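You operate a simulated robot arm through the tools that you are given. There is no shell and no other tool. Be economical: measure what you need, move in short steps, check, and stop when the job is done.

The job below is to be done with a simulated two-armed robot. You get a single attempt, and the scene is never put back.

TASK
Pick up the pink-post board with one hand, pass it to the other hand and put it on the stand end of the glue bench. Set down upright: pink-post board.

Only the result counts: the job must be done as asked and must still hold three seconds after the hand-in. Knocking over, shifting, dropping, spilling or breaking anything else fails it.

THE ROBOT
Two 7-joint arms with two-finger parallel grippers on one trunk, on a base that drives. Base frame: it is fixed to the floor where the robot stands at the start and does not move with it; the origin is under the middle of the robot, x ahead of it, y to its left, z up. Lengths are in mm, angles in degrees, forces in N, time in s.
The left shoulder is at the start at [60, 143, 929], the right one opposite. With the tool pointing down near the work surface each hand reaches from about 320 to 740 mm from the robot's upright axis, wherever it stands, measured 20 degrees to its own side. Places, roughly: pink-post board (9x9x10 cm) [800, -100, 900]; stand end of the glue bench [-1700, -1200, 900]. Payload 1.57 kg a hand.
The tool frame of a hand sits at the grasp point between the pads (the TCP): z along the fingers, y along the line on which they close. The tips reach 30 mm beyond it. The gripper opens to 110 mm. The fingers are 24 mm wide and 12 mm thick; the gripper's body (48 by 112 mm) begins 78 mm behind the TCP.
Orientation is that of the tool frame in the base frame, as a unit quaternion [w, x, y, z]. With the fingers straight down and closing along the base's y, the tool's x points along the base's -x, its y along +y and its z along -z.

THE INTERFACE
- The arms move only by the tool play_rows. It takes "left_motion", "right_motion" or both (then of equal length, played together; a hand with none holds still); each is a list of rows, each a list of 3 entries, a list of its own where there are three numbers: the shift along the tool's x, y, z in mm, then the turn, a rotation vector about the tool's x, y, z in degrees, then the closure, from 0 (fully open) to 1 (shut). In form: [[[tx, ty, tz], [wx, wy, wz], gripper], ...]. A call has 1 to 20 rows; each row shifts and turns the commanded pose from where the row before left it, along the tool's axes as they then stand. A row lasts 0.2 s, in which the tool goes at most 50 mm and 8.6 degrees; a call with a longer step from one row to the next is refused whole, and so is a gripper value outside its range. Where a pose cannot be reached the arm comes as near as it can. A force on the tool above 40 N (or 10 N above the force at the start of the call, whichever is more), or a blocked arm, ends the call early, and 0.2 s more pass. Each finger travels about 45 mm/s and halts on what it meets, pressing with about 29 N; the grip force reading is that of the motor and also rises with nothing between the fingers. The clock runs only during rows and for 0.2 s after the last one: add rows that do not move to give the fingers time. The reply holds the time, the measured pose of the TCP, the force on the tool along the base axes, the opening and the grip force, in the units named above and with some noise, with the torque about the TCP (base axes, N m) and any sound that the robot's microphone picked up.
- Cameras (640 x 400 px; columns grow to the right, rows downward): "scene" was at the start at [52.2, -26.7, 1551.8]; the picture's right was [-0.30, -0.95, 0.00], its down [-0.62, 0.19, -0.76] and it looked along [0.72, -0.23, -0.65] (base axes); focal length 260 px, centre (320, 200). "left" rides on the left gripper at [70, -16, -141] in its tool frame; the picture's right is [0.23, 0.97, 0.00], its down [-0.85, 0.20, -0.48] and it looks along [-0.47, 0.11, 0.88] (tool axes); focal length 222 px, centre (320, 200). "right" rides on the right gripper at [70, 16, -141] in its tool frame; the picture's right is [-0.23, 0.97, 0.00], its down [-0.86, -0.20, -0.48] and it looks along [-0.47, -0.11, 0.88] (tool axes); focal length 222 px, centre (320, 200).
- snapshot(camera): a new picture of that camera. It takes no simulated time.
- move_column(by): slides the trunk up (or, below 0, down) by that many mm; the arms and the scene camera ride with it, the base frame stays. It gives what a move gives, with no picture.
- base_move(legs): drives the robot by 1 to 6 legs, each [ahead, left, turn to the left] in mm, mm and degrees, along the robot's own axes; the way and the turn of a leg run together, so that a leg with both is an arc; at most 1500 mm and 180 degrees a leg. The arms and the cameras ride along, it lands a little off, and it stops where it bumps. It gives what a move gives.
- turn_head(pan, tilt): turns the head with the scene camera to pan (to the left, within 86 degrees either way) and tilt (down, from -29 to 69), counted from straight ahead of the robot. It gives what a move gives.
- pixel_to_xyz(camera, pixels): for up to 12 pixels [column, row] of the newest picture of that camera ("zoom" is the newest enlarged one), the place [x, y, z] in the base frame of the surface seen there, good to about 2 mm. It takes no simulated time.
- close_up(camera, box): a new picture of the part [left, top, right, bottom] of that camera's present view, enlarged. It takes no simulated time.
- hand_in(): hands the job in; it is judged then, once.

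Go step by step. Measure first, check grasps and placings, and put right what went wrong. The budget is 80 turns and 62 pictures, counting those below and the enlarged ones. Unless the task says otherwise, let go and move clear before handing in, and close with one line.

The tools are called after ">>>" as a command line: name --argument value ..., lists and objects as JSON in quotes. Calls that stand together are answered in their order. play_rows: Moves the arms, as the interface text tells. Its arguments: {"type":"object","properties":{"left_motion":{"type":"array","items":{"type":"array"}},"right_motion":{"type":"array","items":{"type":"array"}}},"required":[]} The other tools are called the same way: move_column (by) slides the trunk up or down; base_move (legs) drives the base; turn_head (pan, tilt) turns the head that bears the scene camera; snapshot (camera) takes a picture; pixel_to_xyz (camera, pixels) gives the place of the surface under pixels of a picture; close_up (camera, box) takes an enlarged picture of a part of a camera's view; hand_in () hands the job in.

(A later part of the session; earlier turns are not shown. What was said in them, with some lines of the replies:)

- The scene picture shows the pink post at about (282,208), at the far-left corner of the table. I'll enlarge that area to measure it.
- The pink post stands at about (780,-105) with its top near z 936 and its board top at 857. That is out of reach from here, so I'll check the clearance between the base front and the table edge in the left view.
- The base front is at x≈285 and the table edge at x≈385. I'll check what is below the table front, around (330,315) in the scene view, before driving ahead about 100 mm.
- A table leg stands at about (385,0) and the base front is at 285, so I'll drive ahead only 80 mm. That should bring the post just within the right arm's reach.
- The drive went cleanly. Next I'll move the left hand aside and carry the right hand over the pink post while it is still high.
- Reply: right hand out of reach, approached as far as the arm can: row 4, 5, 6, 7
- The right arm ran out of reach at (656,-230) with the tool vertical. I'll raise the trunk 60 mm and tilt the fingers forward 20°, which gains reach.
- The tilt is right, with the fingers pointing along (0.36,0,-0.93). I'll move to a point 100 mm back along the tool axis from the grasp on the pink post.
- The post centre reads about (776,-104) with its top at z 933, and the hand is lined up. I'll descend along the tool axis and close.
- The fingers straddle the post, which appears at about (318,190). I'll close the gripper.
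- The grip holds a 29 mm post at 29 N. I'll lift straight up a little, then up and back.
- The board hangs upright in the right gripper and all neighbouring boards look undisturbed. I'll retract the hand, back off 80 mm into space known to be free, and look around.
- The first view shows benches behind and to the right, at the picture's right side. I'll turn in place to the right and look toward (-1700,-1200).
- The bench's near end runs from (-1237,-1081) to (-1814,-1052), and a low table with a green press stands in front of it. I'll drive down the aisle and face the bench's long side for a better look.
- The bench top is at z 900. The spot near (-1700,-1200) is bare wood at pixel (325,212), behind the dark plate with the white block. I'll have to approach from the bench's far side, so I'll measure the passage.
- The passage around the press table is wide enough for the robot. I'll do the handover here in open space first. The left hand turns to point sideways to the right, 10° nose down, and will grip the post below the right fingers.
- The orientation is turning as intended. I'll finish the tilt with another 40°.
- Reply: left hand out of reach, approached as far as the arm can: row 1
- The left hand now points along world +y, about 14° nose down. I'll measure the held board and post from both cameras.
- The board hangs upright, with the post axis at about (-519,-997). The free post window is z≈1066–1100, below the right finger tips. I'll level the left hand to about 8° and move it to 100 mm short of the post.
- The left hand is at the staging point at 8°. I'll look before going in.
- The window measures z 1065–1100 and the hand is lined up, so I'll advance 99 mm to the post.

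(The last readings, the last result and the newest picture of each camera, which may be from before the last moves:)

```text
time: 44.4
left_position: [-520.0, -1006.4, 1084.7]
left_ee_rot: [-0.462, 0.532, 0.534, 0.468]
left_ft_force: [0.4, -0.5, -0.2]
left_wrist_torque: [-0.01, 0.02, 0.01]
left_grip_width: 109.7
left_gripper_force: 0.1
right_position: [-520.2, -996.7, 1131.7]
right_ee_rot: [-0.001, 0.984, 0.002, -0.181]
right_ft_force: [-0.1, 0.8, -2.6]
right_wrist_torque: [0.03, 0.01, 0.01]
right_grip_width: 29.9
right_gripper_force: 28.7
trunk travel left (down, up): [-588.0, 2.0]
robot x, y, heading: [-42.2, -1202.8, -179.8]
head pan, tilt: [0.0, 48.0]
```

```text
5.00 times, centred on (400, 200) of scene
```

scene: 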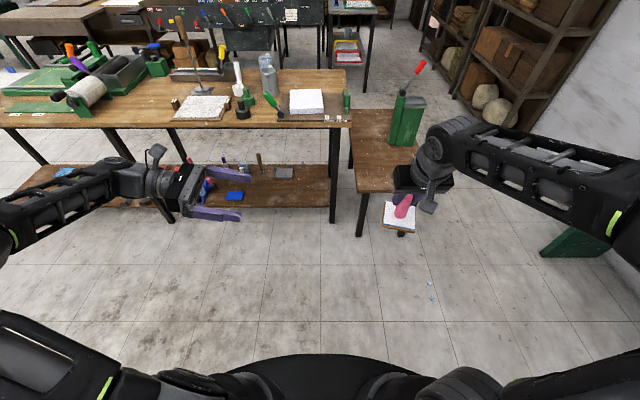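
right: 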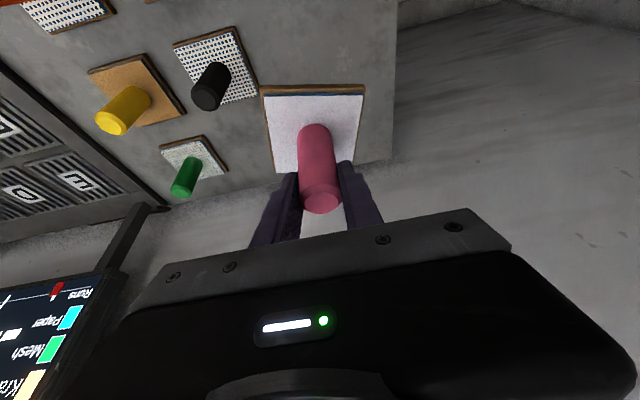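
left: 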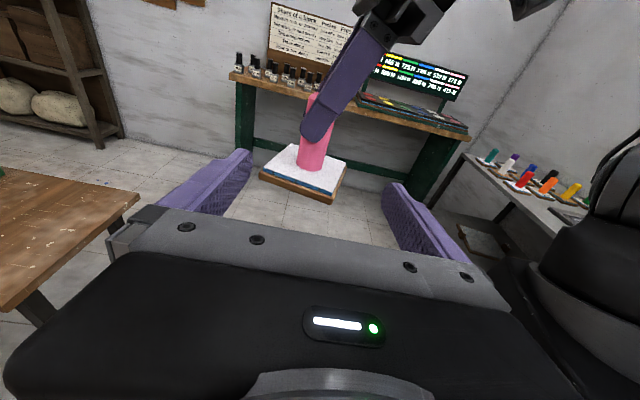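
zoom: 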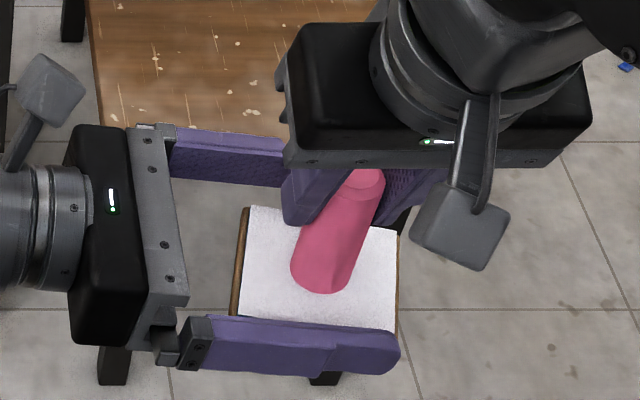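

There was no contact and the fingers straddle the post below the right hand's tips. I'll close the left gripper.

>>> play_rows --left_motion '[[[0, 0, 0], [0, 0, 0], 1], [[0, 0, 0], [0, 0, 0], 1], [[0, 0, 0], [0, 0, 0], 1], [[0, 0, 0], [0, 0, 0], 1], [[0, 0, 0], [0, 0, 0], 1], [[0, 0, 0], [0, 0, 0], 1], [[0, 0, 0], [0, 0, 0], 1], [[0, 0, 0], [0, 0, 0], 1]]'

>>> close_up --camera "left" --box '[200, 80, 440, 240]'

>>> close_up --camera "scene" --box '[340, 160, 460, 240]'

```text
time: 46.1
left_position: [-520.9, -1005.4, 1084.5]
left_ee_rot: [-0.462, 0.531, 0.537, 0.466]
left_ft_force: [-26.6, 10.8, -6.2]
left_wrist_torque: [-0.24, -0.38, 0.12]
left_grip_width: 29.3
left_gripper_force: 29.0
right_position: [-520.1, -996.7, 1130.8]
right_ee_rot: [0.0, 0.984, 0.003, -0.18]
right_ft_force: [27.2, -10.5, 4.6]
right_wrist_torque: [-0.29, -0.86, 0.12]
right_grip_width: 29.6
right_gripper_force: 29.2
trunk travel left (down, up): [-588.0, 2.0]
robot x, y, heading: [-42.4, -1210.0, -180.1]
head pan, tilt: [0.0, 48.0]
```

```text
2.50 times, centred on (320, 160) of left
```

zoom: 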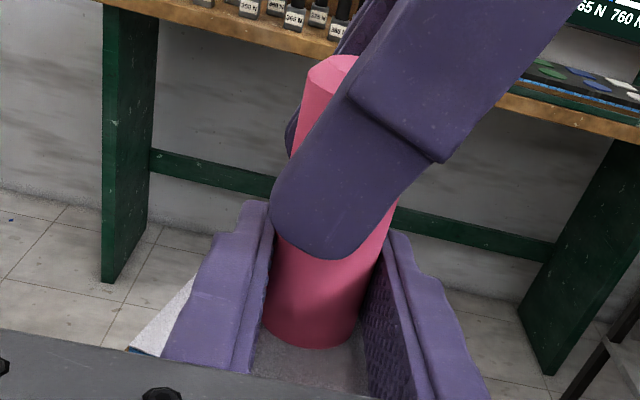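

```text
5.00 times, centred on (400, 200) of scene
```

zoom: 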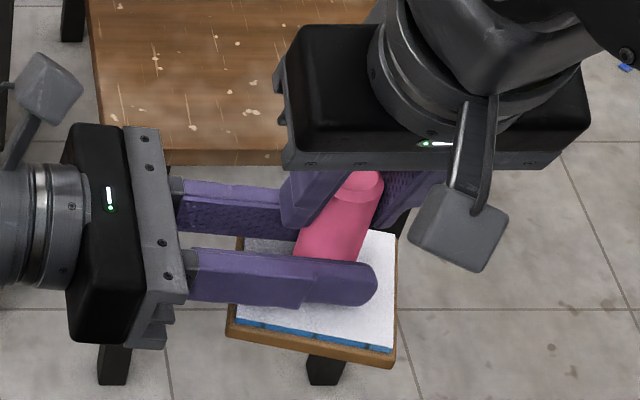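

Both hands hold the post, with about 27 N between them along x. I'll ease the left hand slightly toward -x before releasing.

>>> play_rows --left_motion '[[[0, -1, 0.3], [0, 0, 0], 1], [[0, 0, 0], [0, 0, 0], 1]]'

```text
time: 46.8
left_position: [-521.9, -1005.3, 1083.6]
left_ee_rot: [-0.463, 0.531, 0.536, 0.465]
left_ft_force: [-23.7, 7.3, -4.1]
left_wrist_torque: [-0.12, -0.27, 0.27]
left_grip_width: 29.2
left_gripper_force: 28.6
right_position: [-520.7, -996.0, 1132.2]
right_ee_rot: [-0.001, 0.984, 0.001, -0.18]
right_ft_force: [24.2, -6.6, 4.0]
right_wrist_torque: [-0.31, -0.82, -0.03]
right_grip_width: 29.7
right_gripper_force: 28.3
trunk travel left (down, up): [-588.0, 2.0]
robot x, y, heading: [-43.1, -1206.7, -180.1]
head pan, tilt: [0.0, 48.0]
```

Stiffness is about 3 N/mm and the sign is right, so I'll continue easing.

>>> play_rows --left_motion '[[[0, -2, 0.7], [0, 0, 0], 1], [[0, -2, 0.7], [0, 0, 0], 1], [[0, -2, 0.5], [0, 0, 0], 1], [[0, 0, 0], [0, 0, 0], 1]]'

```text
time: 47.8
left_position: [-524.8, -999.9, 1084.6]
left_ee_rot: [-0.46, 0.534, 0.53, 0.471]
left_ft_force: [20.1, -30.8, 15.3]
left_wrist_torque: [0.69, 0.16, -0.36]
left_grip_width: 29.5
left_gripper_force: 28.8
right_position: [-523.4, -993.2, 1131.8]
right_ee_rot: [-0.002, 0.983, 0.001, -0.182]
right_ft_force: [-19.2, 30.3, -16.6]
right_wrist_torque: [0.89, 0.78, 0.17]
right_grip_width: 30.0
right_gripper_force: 29.0
trunk travel left (down, up): [-588.0, 2.0]
robot x, y, heading: [-39.4, -1206.5, -180.0]
head pan, tilt: [0.0, 48.0]
```

That overshot: fx is now +20 and fy is -31. I'll back off partway.

>>> play_rows --left_motion '[[[0.3, 1.4, -0.8], [0, 0, 0], 1], [[0.2, 1.3, -0.7], [0, 0, 0], 1], [[0, 0, 0], [0, 0, 0], 1], [[0, 0, 0], [0, 0, 0], 1]]'

```text
time: 48.8
left_position: [-524.0, -1003.6, 1084.3]
left_ee_rot: [-0.462, 0.531, 0.534, 0.468]
left_ft_force: [21.7, -22.2, 12.1]
left_wrist_torque: [0.24, 0.33, -0.32]
left_grip_width: 29.4
left_gripper_force: 28.9
right_position: [-522.3, -995.1, 1132.8]
right_ee_rot: [-0.003, 0.983, 0.003, -0.182]
right_ft_force: [-22.5, 21.9, -12.8]
right_wrist_torque: [0.9, 0.73, 0.06]
right_grip_width: 29.5
right_gripper_force: 28.9
trunk travel left (down, up): [-588.0, 2.0]
robot x, y, heading: [-41.4, -1205.8, -179.9]
head pan, tilt: [0.0, 48.0]
```

>>> play_rows --left_motion '[[[0.3, 1, -0.8], [0, 0, 0], 1], [[0, 0.6, -0.5], [0, 0, 0], 1], [[0, 0, 0], [0, 0, 0], 1], [[0, 0, 0], [0, 0, 0], 1], [[0, 0, 0], [0, 0, 0], 1]]'

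```text
time: 50.0
left_position: [-522.8, -1004.5, 1083.9]
left_ee_rot: [-0.462, 0.532, 0.534, 0.467]
left_ft_force: [15.9, -11.0, 4.9]
left_wrist_torque: [-0.18, 0.31, -0.25]
left_grip_width: 29.5
left_gripper_force: 28.8
right_position: [-521.8, -996.0, 1130.5]
right_ee_rot: [-0.002, 0.983, 0.002, -0.181]
right_ft_force: [-16.4, 11.6, -6.6]
right_wrist_torque: [0.87, 0.5, 0.07]
right_grip_width: 29.7
right_gripper_force: 29.1
trunk travel left (down, up): [-588.0, 2.0]
robot x, y, heading: [-41.3, -1206.7, -180.1]
head pan, tilt: [0.0, 48.0]
```

Forces are down to about 16 N. I'll ease a bit more, open the right hand only partway to 0.58 so its finger doesn't press on the left fingers, and lift it off along its axis.

>>> play_rows --left_motion '[[[0.1, 1, -0.5], [0, 0, 0], 1], [[0, 0.7, -0.3], [0, 0, 0], 1], [[0, 0, 0], [0, 0, 0], 1], [[0, 0, 0], [0, 0, 0], 1], [[0, 0, 0], [0, 0, 0], 1], [[0, 0, 0], [0, 0, 0], 1], [[0, 0, 0], [0, 0, 0], 1]]' --right_motion '[[[0, 0, 0], [0, 0, 0], 1], [[0, 0, 0], [0, 0, 0], 1], [[0, 0, 0], [0, 0, 0], 1], [[0, 0, 0], [0, 0, 0], 0.68], [[0, 0, 0], [0, 0, 0], 0.62], [[0, 0, 0], [0, 0, 0], 0.58], [[0, 0, 0], [0, 0, 0], 0.58]]'

>>> close_up --camera "left" --box '[200, 80, 440, 240]'

```text
time: 51.5
left_position: [-520.7, -1005.7, 1084.7]
left_ee_rot: [-0.461, 0.532, 0.535, 0.467]
left_ft_force: [-1.4, -0.1, 0.4]
left_wrist_torque: [-0.05, 0.01, 0.0]
left_grip_width: 29.3
left_gripper_force: 28.7
right_position: [-522.0, -996.0, 1130.9]
right_ee_rot: [-0.001, 0.983, 0.001, -0.182]
right_ft_force: [0.9, 0.3, 0.5]
right_wrist_torque: [0.0, 0.02, 0.01]
right_grip_width: 46.1
right_gripper_force: 0.1
trunk travel left (down, up): [-588.0, 2.0]
robot x, y, heading: [-40.8, -1205.2, -180.0]
head pan, tilt: [0.0, 48.0]
```

```text
2.50 times, centred on (320, 160) of left
```

zoom: 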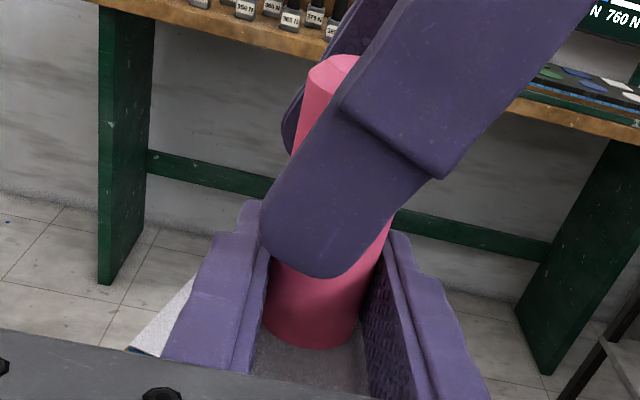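

The right hand is open at 46 mm with no forces, and the left hand holds the post. I'll withdraw the right hand along its axis.

>>> play_rows --right_motion '[[[0, 0, -10], [0, 0, 0], 0.58], [[0, 0, -20], [0, 0, 0], 0.58], [[0, 0, -30], [0, 0, 0], 0.58], [[0, 0, -30], [0, 0, 0], 0.58], [[0, -40, 0], [0, 0, 0], 0.58], [[0, -40, 0], [0, 0, 0], 0.58], [[0, -40, 0], [0, 0, 0], 0.58], [[0, -20, 0], [0, 0, 0], 0.58], [[0, 0, 0], [0, 0, 0], 0.58]]'

>>> snapshot --camera "scene"

>>> close_up --camera "left" --box '[200, 80, 440, 240]'

```text
time: 53.5
left_position: [-521.2, -1005.7, 1085.0]
left_ee_rot: [-0.462, 0.532, 0.534, 0.468]
left_ft_force: [0.0, -0.2, 0.9]
left_wrist_torque: [-0.04, 0.03, 0.03]
left_grip_width: 29.4
left_gripper_force: 29.1
right_position: [-490.6, -853.6, 1215.1]
right_ee_rot: [-0.001, 0.983, 0.001, -0.181]
right_ft_force: [0.3, 0.1, -0.4]
right_wrist_torque: [0.0, -0.02, 0.01]
right_grip_width: 46.2
right_gripper_force: 0.0
trunk travel left (down, up): [-588.0, 2.0]
robot x, y, heading: [-37.9, -1204.1, -179.9]
head pan, tilt: [0.0, 48.0]
```

```text
28 pictures are left
```

scene: 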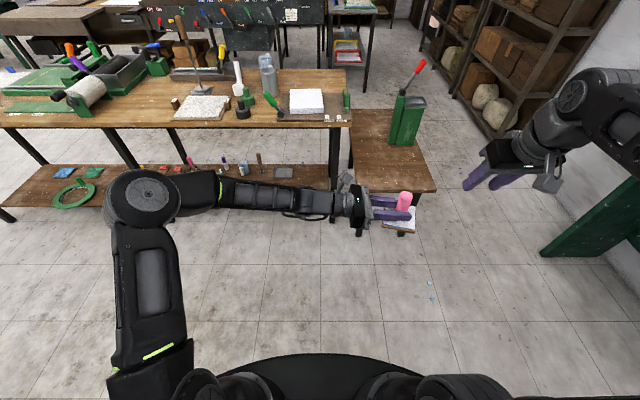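

```text
2.50 times, centred on (320, 160) of left
```

zoom: 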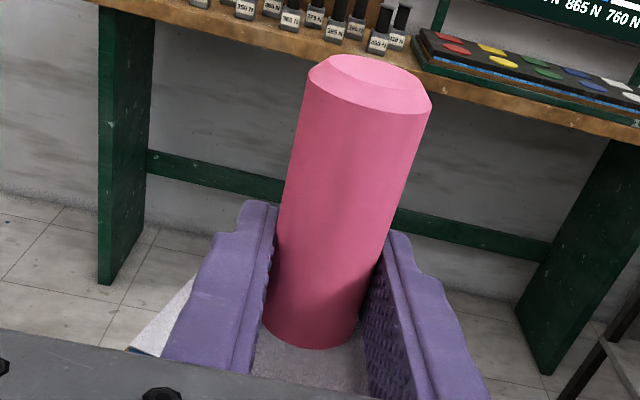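

The left hand holds the board firmly and upright. Before driving I'll check the height of the press lever and the edges of the low table and shelf.

>>> pixel_to_xyz --camera "scene" --pixels '[[422, 65], [403, 95], [398, 110], [433, 186], [398, 114], [352, 112], [346, 75], [505, 128], [150, 190], [620, 85], [268, 58], [340, 90]]'

```text
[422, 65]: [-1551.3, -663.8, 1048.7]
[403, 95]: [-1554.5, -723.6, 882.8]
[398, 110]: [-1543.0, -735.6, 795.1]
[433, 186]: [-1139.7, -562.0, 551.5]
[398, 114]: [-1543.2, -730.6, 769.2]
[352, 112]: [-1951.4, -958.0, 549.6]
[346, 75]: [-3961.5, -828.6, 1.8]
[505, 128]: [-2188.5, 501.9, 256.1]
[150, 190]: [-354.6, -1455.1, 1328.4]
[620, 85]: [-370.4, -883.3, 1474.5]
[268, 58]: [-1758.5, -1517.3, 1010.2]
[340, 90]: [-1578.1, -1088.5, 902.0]
```

The arms are compact, with elbows about 320 mm to the side, and the passage is y from -560 to about 480. I'll drive along y≈-30 to x≈-2300, turn left and look.

>>> base_move --legs '[[0, -1175, 0], [1500, 0, 0], [760, 0, 0], [0, 0, 90]]'

>>> turn_head --pan 25 --tilt 35

>>> snapshot --camera "scene"

```text
time: 73.9
left_position: [-2438.6, -613.7, 1085.5]
left_ee_rot: [-0.657, -0.035, 0.753, -0.025]
left_ft_force: [0.4, -0.2, -2.2]
left_wrist_torque: [-0.01, -0.02, 0.01]
left_grip_width: 29.5
left_gripper_force: 29.7
right_position: [-2591.9, -597.9, 1214.9]
right_ee_rot: [0.133, 0.663, 0.726, -0.123]
right_ft_force: [-0.9, 0.1, 0.1]
right_wrist_torque: [0.03, -0.01, -0.02]
right_grip_width: 46.1
right_gripper_force: 0.0
trunk travel left (down, up): [-588.0, 2.0]
robot x, y, heading: [-2283.1, -116.3, -85.0]
head pan, tilt: [0.0, 48.0]
```

```text
time: 74.8
left_position: [-2440.1, -613.3, 1084.8]
left_ee_rot: [-0.656, -0.035, 0.753, -0.024]
left_ft_force: [0.9, 1.1, -2.3]
left_wrist_torque: [0.02, -0.02, 0.01]
left_grip_width: 29.4
left_gripper_force: 29.0
right_position: [-2592.1, -597.8, 1215.5]
right_ee_rot: [0.133, 0.663, 0.727, -0.122]
right_ft_force: [0.0, 0.4, -0.7]
right_wrist_torque: [0.02, 0.01, -0.01]
right_grip_width: 46.3
right_gripper_force: 0.1
trunk travel left (down, up): [-588.0, 2.0]
robot x, y, heading: [-2281.6, -117.3, -85.0]
head pan, tilt: [25.0, 35.0]
```

```text
26 pictures are left
```

scene: 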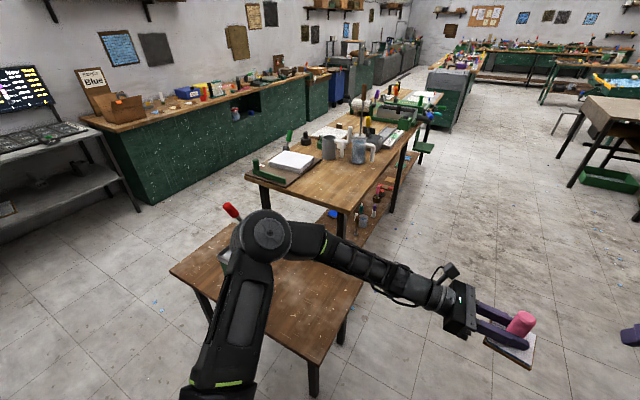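

I have a clear view of the bench end. I'll measure the free wood around (310,190), the bench corners, and the low table's edge.

>>> pixel_to_xyz --camera "scene" --pixels '[[347, 211], [246, 180], [290, 188], [320, 192], [350, 195], [312, 165], [330, 158], [360, 160], [355, 280], [312, 360], [315, 396], [385, 172]]'

>>> close_up --camera "scene" --box '[230, 110, 430, 235]'

```text
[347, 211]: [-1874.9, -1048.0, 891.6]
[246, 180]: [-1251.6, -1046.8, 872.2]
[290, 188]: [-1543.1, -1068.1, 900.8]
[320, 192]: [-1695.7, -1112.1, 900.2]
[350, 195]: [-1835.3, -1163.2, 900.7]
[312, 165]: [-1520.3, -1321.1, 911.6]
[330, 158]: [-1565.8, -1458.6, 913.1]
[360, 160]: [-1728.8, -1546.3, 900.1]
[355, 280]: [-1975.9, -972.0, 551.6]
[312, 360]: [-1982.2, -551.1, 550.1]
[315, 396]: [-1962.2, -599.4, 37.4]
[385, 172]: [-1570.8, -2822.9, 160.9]
```

```text
3.20 times, centred on (330, 172) of scene
```

zoom: 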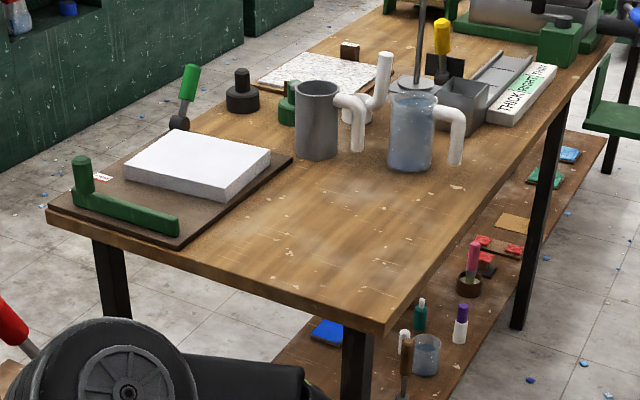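

Free wood spans about x -1600…-1880 and y -1050…-1400 at z 900; the low table reaches x=-1982. I'll drive to about (-2330,-1010) and turn to face +x.

>>> base_move --legs '[[886, -126, 0], [0, 0, 85]]'

>>> turn_head --pan -5 --tilt 45

>>> snapshot --camera "scene"

```text
time: 83.2
left_position: [-1854.4, -1232.7, 1084.1]
left_ee_rot: [-0.47, -0.531, 0.535, -0.459]
left_ft_force: [-0.1, -0.3, -1.3]
left_wrist_torque: [0.02, 0.02, -0.01]
left_grip_width: 29.5
left_gripper_force: 29.6
right_position: [-1885.4, -1384.4, 1216.4]
right_ee_rot: [0.181, 0.003, 0.984, -0.002]
right_ft_force: [0.3, 0.5, 0.1]
right_wrist_torque: [0.01, -0.01, 0.0]
right_grip_width: 46.0
right_gripper_force: 0.1
trunk travel left (down, up): [-588.0, 2.0]
robot x, y, heading: [-2330.2, -1028.4, -0.4]
head pan, tilt: [25.0, 35.0]
```

```text
time: 84.1
left_position: [-1855.5, -1232.7, 1084.8]
left_ee_rot: [-0.47, -0.532, 0.534, -0.46]
left_ft_force: [-0.3, 0.3, -1.8]
left_wrist_torque: [0.03, 0.02, 0.01]
left_grip_width: 29.6
left_gripper_force: 29.4
right_position: [-1885.9, -1384.0, 1214.7]
right_ee_rot: [0.182, 0.003, 0.983, -0.002]
right_ft_force: [0.0, 0.2, -0.4]
right_wrist_torque: [0.01, -0.05, -0.01]
right_grip_width: 46.3
right_gripper_force: 0.1
trunk travel left (down, up): [-588.0, 2.0]
robot x, y, heading: [-2334.5, -1026.4, -0.6]
head pan, tilt: [-5.0, 45.0]
```

```text
24 pictures are left
```

scene: 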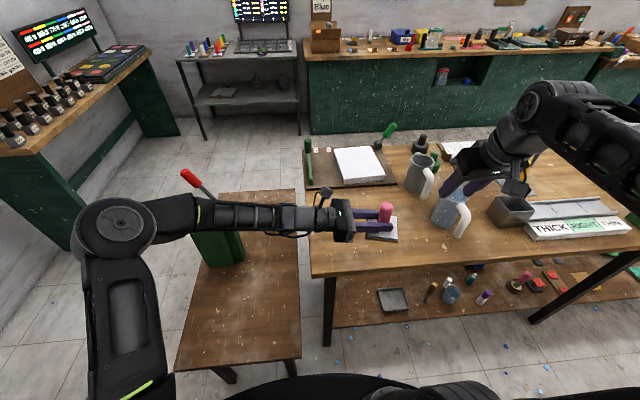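

The board is over the bench at about (-1855,-1243). I'll move it to above the target near (-1710,-1190), still high.

>>> play_rows --left_motion '[[[-1.45, -29, -10.5], [0, 0, 0], 1], [[-1.45, -29, -10.5], [0, 0, 0], 1], [[-1.45, -29, -10.5], [0, 0, 0], 1], [[-1.45, -29, -10.5], [0, 0, 0], 1], [[-1.45, -29, -10.5], [0, 0, 0], 1], [[0, 0, 0], [0, 0, 0], 1]]'

>>> close_up --camera "scene" --box '[280, 130, 480, 280]'

>>> snapshot --camera "left"

```text
time: 85.5
left_position: [-1709.8, -1184.6, 1084.2]
left_ee_rot: [-0.469, -0.533, 0.534, -0.46]
left_ft_force: [0.3, -0.3, -1.5]
left_wrist_torque: [0.02, -0.01, 0.04]
left_grip_width: 29.5
left_gripper_force: 29.8
right_position: [-1887.3, -1384.1, 1216.2]
right_ee_rot: [0.181, 0.002, 0.983, -0.001]
right_ft_force: [-0.2, 0.2, 0.0]
right_wrist_torque: [0.02, 0.01, 0.04]
right_grip_width: 46.2
right_gripper_force: 0.0
trunk travel left (down, up): [-588.0, 2.0]
robot x, y, heading: [-2331.9, -1025.5, -0.4]
head pan, tilt: [-5.0, 45.0]
```

```text
2.67 times, centred on (380, 205) of scene
```

zoom: 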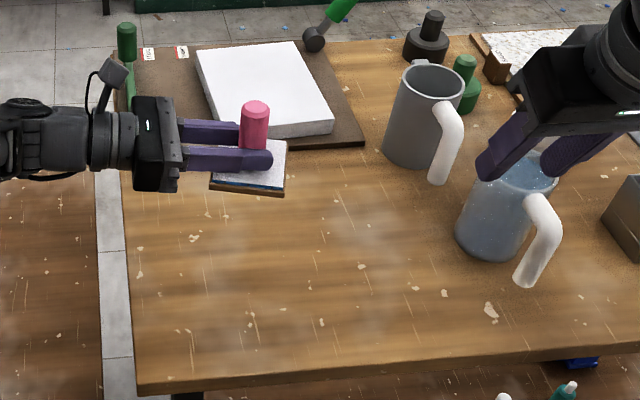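

```text
22 pictures are left
```

left: 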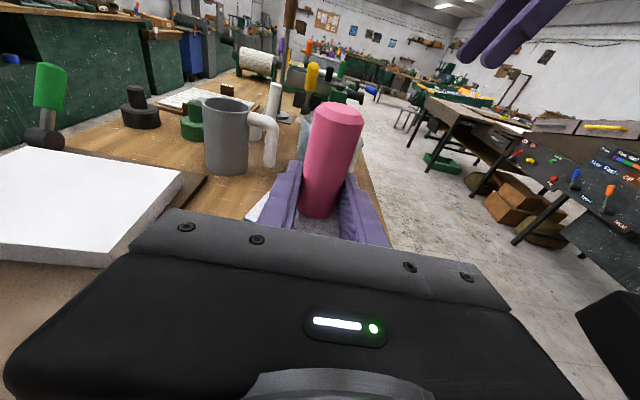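

>>> pixel_to_xyz --camera "scene" --pixels '[[407, 184], [388, 181], [389, 184], [362, 196], [385, 200], [361, 200], [385, 203], [378, 170], [374, 200], [415, 183], [370, 188]]'

>>> close_up --camera "scene" --box '[330, 150, 420, 210]'

```text
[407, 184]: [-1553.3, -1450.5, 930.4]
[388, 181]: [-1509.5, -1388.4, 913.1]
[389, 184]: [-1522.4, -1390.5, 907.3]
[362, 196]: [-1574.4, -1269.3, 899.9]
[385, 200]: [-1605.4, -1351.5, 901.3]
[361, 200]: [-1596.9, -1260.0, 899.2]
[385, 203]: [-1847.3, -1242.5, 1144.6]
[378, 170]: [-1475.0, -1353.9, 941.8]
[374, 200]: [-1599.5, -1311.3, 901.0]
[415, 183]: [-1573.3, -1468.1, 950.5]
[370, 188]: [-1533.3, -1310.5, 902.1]
```

```text
6.67 times, centred on (375, 180) of scene
```

zoom: 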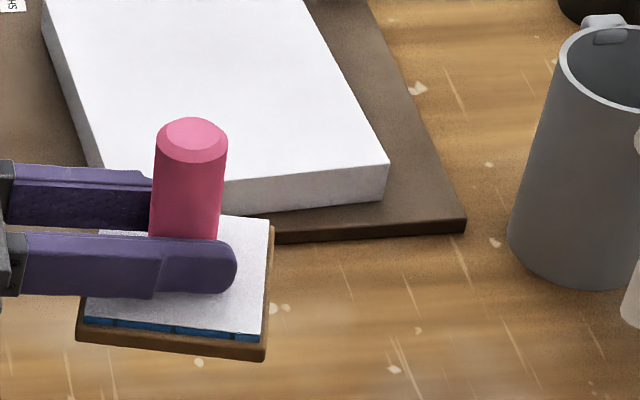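

The plate edge is at x≈-1525, well clear. I'll measure the board's tilt from this zoom.

>>> pixel_to_xyz --camera "zoom" --pixels '[[105, 310], [250, 325], [262, 235], [200, 310], [80, 335], [262, 350], [192, 130], [160, 145], [222, 145], [190, 200], [235, 240]]'

```text
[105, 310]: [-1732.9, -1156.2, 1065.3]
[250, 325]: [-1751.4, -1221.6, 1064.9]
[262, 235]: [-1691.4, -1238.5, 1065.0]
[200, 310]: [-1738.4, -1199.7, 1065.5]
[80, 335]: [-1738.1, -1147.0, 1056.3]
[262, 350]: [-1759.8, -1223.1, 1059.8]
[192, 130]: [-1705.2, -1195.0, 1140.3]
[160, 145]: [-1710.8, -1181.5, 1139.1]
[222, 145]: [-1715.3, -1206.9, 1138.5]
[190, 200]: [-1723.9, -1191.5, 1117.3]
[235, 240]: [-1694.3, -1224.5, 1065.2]
```

The board is level: top at 1065, bottom at about 1048.5. I'll descend 140 mm first, then approach in small steps.

>>> play_rows --left_motion '[[[-27.7, 0, 3.84], [0, 0, 0], 1], [[-27.7, 0, 3.84], [0, 0, 0], 1], [[-27.7, 0, 3.84], [0, 0, 0], 1], [[-27.7, 0, 3.84], [0, 0, 0], 1], [[-17.8, 0, 2.5], [0, 0, 0], 1], [[-9.9, 0, 1.4], [0, 0, 0], 1], [[0, 0, 0], [0, 0, 0], 1]]'

>>> close_up --camera "scene" --box '[260, 150, 420, 260]'

```text
time: 87.1
left_position: [-1710.1, -1183.2, 943.2]
left_ee_rot: [-0.47, -0.532, 0.534, -0.46]
left_ft_force: [-1.3, 0.9, -1.6]
left_wrist_torque: [0.05, 0.01, 0.03]
left_grip_width: 29.5
left_gripper_force: 28.7
right_position: [-1886.1, -1384.3, 1214.8]
right_ee_rot: [0.181, 0.003, 0.983, -0.001]
right_ft_force: [-0.2, 0.2, 0.5]
right_wrist_torque: [0.01, 0.01, 0.01]
right_grip_width: 46.2
right_gripper_force: 0.1
trunk travel left (down, up): [-588.0, 2.0]
robot x, y, heading: [-2330.9, -1030.1, -0.4]
head pan, tilt: [-5.0, 45.0]
```

```text
3.64 times, centred on (340, 205) of scene
```

zoom: 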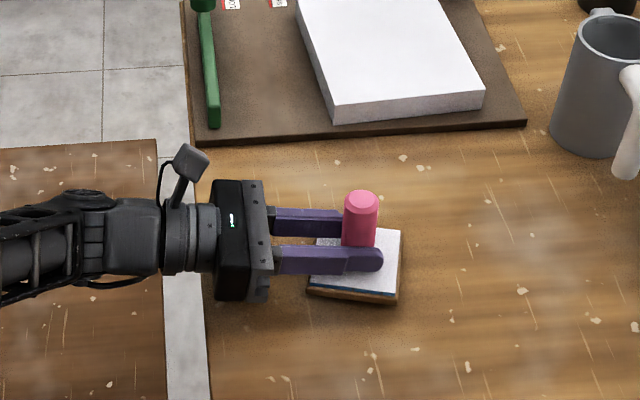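

The board is about 7 mm above the bench and the wrist is already past the bench end. I'll lower it in 1.5 mm steps until contact.

>>> play_rows --left_motion '[[[-1.5, 0, 0.2], [0, 0, 0], 1], [[-1.5, 0, 0.2], [0, 0, 0], 1], [[-1.5, 0, 0.2], [0, 0, 0], 1], [[-1.5, 0, 0.2], [0, 0, 0], 1], [[0, 0, 0], [0, 0, 0], 1]]'

```text
time: 88.3
left_position: [-1710.5, -1183.0, 937.3]
left_ee_rot: [-0.469, -0.533, 0.534, -0.46]
left_ft_force: [0.5, 0.3, -2.3]
left_wrist_torque: [0.04, -0.01, -0.02]
left_grip_width: 29.5
left_gripper_force: 29.0
right_position: [-1885.1, -1383.9, 1216.1]
right_ee_rot: [0.181, 0.003, 0.983, -0.002]
right_ft_force: [-0.6, 1.1, -1.2]
right_wrist_torque: [-0.02, -0.01, -0.03]
right_grip_width: 45.9
right_gripper_force: 0.1
trunk travel left (down, up): [-588.0, 2.0]
robot x, y, heading: [-2335.0, -1027.5, -0.4]
head pan, tilt: [-5.0, 45.0]
```

>>> play_rows --left_motion '[[[-1, 0, 0.1], [0, 0, 0], 1], [[-1, 0, 0.1], [0, 0, 0], 1], [[0, 0, 0], [0, 0, 0], 1]]'

```text
time: 89.1
left_position: [-1710.3, -1182.2, 936.9]
left_ee_rot: [-0.469, -0.532, 0.534, -0.459]
left_ft_force: [-0.5, -0.2, -0.9]
left_wrist_torque: [0.04, -0.01, 0.02]
left_grip_width: 29.3
left_gripper_force: 28.4
right_position: [-1885.6, -1383.3, 1215.6]
right_ee_rot: [0.182, 0.003, 0.983, -0.002]
right_ft_force: [0.1, 0.3, 0.1]
right_wrist_torque: [-0.02, -0.03, 0.01]
right_grip_width: 46.1
right_gripper_force: 0.1
trunk travel left (down, up): [-588.0, 2.0]
robot x, y, heading: [-2328.9, -1028.8, -0.6]
head pan, tilt: [-5.0, 45.0]
```

>>> play_rows --left_motion '[[[-1, 0, 0.1], [0, 0, 0], 1], [[-0.5, 0, 0.1], [0, 0, 0], 1], [[0, 0, 0], [0, 0, 0], 1]]'

>>> close_up --camera "scene" --box '[320, 190, 380, 235]'

>>> pixel_to_xyz --camera "zoom" --pixels '[[150, 280], [400, 300], [430, 200], [300, 295]]'

```text
time: 89.9
left_position: [-1710.8, -1182.7, 935.9]
left_ee_rot: [-0.469, -0.532, 0.534, -0.46]
left_ft_force: [0.7, 0.6, 4.5]
left_wrist_torque: [0.22, -0.31, 0.06]
left_grip_width: 29.7
left_gripper_force: 29.8
right_position: [-1886.1, -1384.2, 1215.1]
right_ee_rot: [0.182, 0.003, 0.983, -0.003]
right_ft_force: [0.2, 0.0, 0.3]
right_wrist_torque: [0.03, -0.02, -0.01]
right_grip_width: 46.4
right_gripper_force: 0.0
trunk travel left (down, up): [-588.0, 2.0]
robot x, y, heading: [-2333.1, -1026.9, -0.6]
head pan, tilt: [-5.0, 45.0]
```

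```text
8.89 times, centred on (350, 212) of scene
```

zoom: 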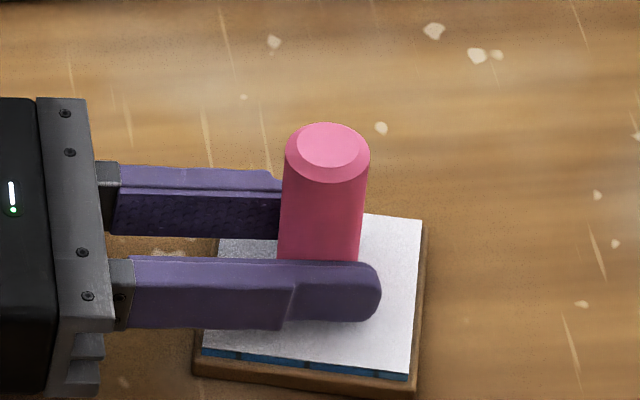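

```text
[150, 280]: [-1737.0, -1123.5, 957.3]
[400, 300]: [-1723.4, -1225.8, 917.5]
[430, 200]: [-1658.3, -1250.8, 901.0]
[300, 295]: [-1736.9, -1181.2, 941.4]
```

Contact is felt at about +6 N and the board top reads 917, so it is seated. I'll open the left hand and then withdraw along its axis.

>>> play_rows --left_motion '[[[0, 0, 0], [0, 0, 0], 0.68], [[0, 0, 0], [0, 0, 0], 0.6], [[0, 0, 0], [0, 0, 0], 0.5], [[0, 0, 0], [0, 0, 0], 0.35], [[0, 0, 0], [0, 0, 0], 0.3], [[0, 0, 0], [0, 0, 0], 0.3]]'

>>> close_up --camera "scene" --box '[320, 190, 380, 235]'

```text
time: 91.3
left_position: [-1711.0, -1181.9, 934.7]
left_ee_rot: [-0.469, -0.532, 0.534, -0.46]
left_ft_force: [0.8, -0.1, -0.8]
left_wrist_torque: [-0.01, -0.01, -0.01]
left_grip_width: 76.9
left_gripper_force: 0.1
right_position: [-1886.2, -1383.6, 1216.1]
right_ee_rot: [0.181, 0.002, 0.983, -0.001]
right_ft_force: [-1.1, 0.6, -0.3]
right_wrist_torque: [-0.01, 0.01, 0.03]
right_grip_width: 46.0
right_gripper_force: 0.1
trunk travel left (down, up): [-588.0, 2.0]
robot x, y, heading: [-2329.4, -1028.1, -0.5]
head pan, tilt: [-5.0, 45.0]
```

```text
8.89 times, centred on (350, 212) of scene
```

zoom: 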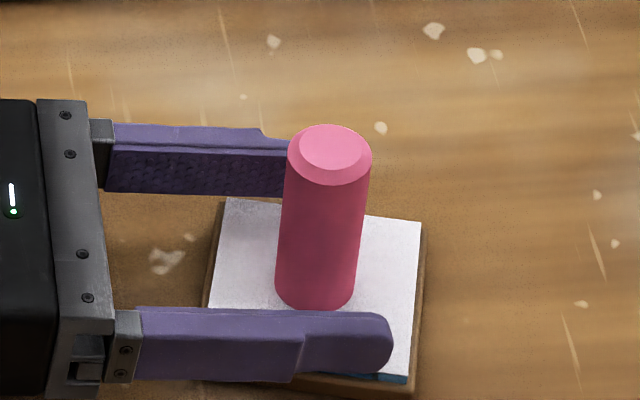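

The board stands free on the bench. I'll withdraw the hand 110 mm along its axis, then raise it.

>>> play_rows --left_motion '[[[0.5, 0, -12], [0, 0, 0], 0.3], [[0, 0, -25], [0, 0, 0], 0.3], [[0, 0, -25], [0, 0, 0], 0.3], [[0, 0, -25], [0, 0, 0], 0.3], [[0, 0, -23], [0, 0, 0], 0.3], [[30, 0, 0], [0, 0, 0], 0.3], [[30, 0, 0], [0, 0, 0], 0.3], [[30, 0, 0], [0, 0, 0], 0.3], [[0, 0, 0], [0, 0, 0], 0.3], [[0, 0, 0], [0, 0, 0], 0.3]]'

>>> snapshot --camera "scene"

>>> close_up --camera "scene" --box '[310, 170, 410, 240]'

>>> pixel_to_xyz --camera "zoom" --pixels '[[200, 310], [320, 320], [330, 240], [250, 180]]'

```text
time: 93.5
left_position: [-1709.5, -1082.8, 1040.4]
left_ee_rot: [-0.469, -0.532, 0.535, -0.459]
left_ft_force: [-0.2, 0.7, -0.9]
left_wrist_torque: [0.0, 0.03, 0.0]
left_grip_width: 77.0
left_gripper_force: 0.1
right_position: [-1886.4, -1382.8, 1215.7]
right_ee_rot: [0.181, 0.002, 0.983, -0.001]
right_ft_force: [0.1, 0.1, 0.6]
right_wrist_torque: [0.0, -0.04, -0.03]
right_grip_width: 46.3
right_gripper_force: 0.0
trunk travel left (down, up): [-588.0, 2.0]
robot x, y, heading: [-2332.0, -1028.4, -0.4]
head pan, tilt: [-5.0, 45.0]
```

```text
17 pictures are left
```

scene: 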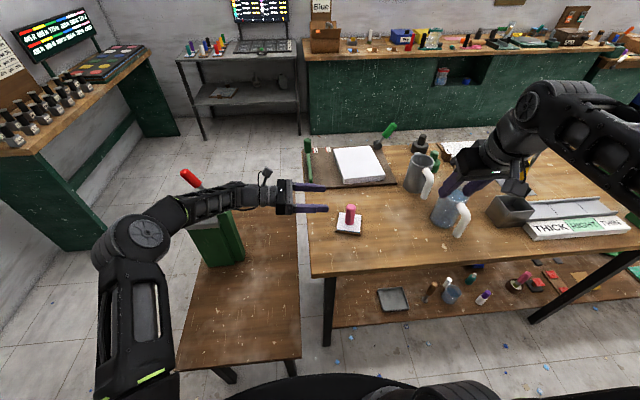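

```text
5.71 times, centred on (360, 205) of scene
```

zoom: 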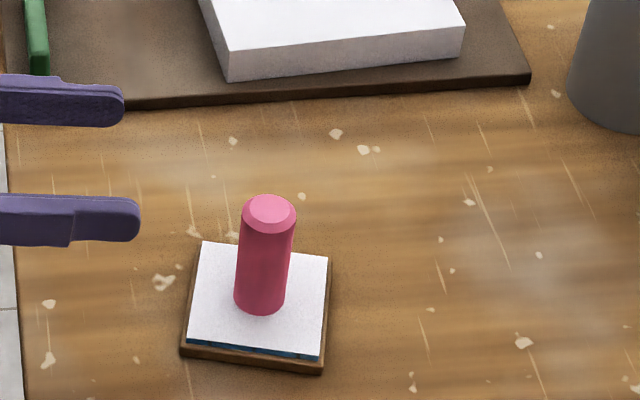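

```text
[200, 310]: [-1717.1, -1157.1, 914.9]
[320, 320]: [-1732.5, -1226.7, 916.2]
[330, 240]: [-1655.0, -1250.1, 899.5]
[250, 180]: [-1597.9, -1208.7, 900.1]
```

The pink-post board stands level and upright at about (-1710,-1192) on the bare bench end, and both hands are clear. Nothing else was moved, so I'm handing in.

>>> hand_in

```text
The job is handed in.
```

The right hand picked up the pink-post board and passed it to the left in mid-air. The left hand set it upright on the stand end of the glue bench and moved clear; the job is handed in.
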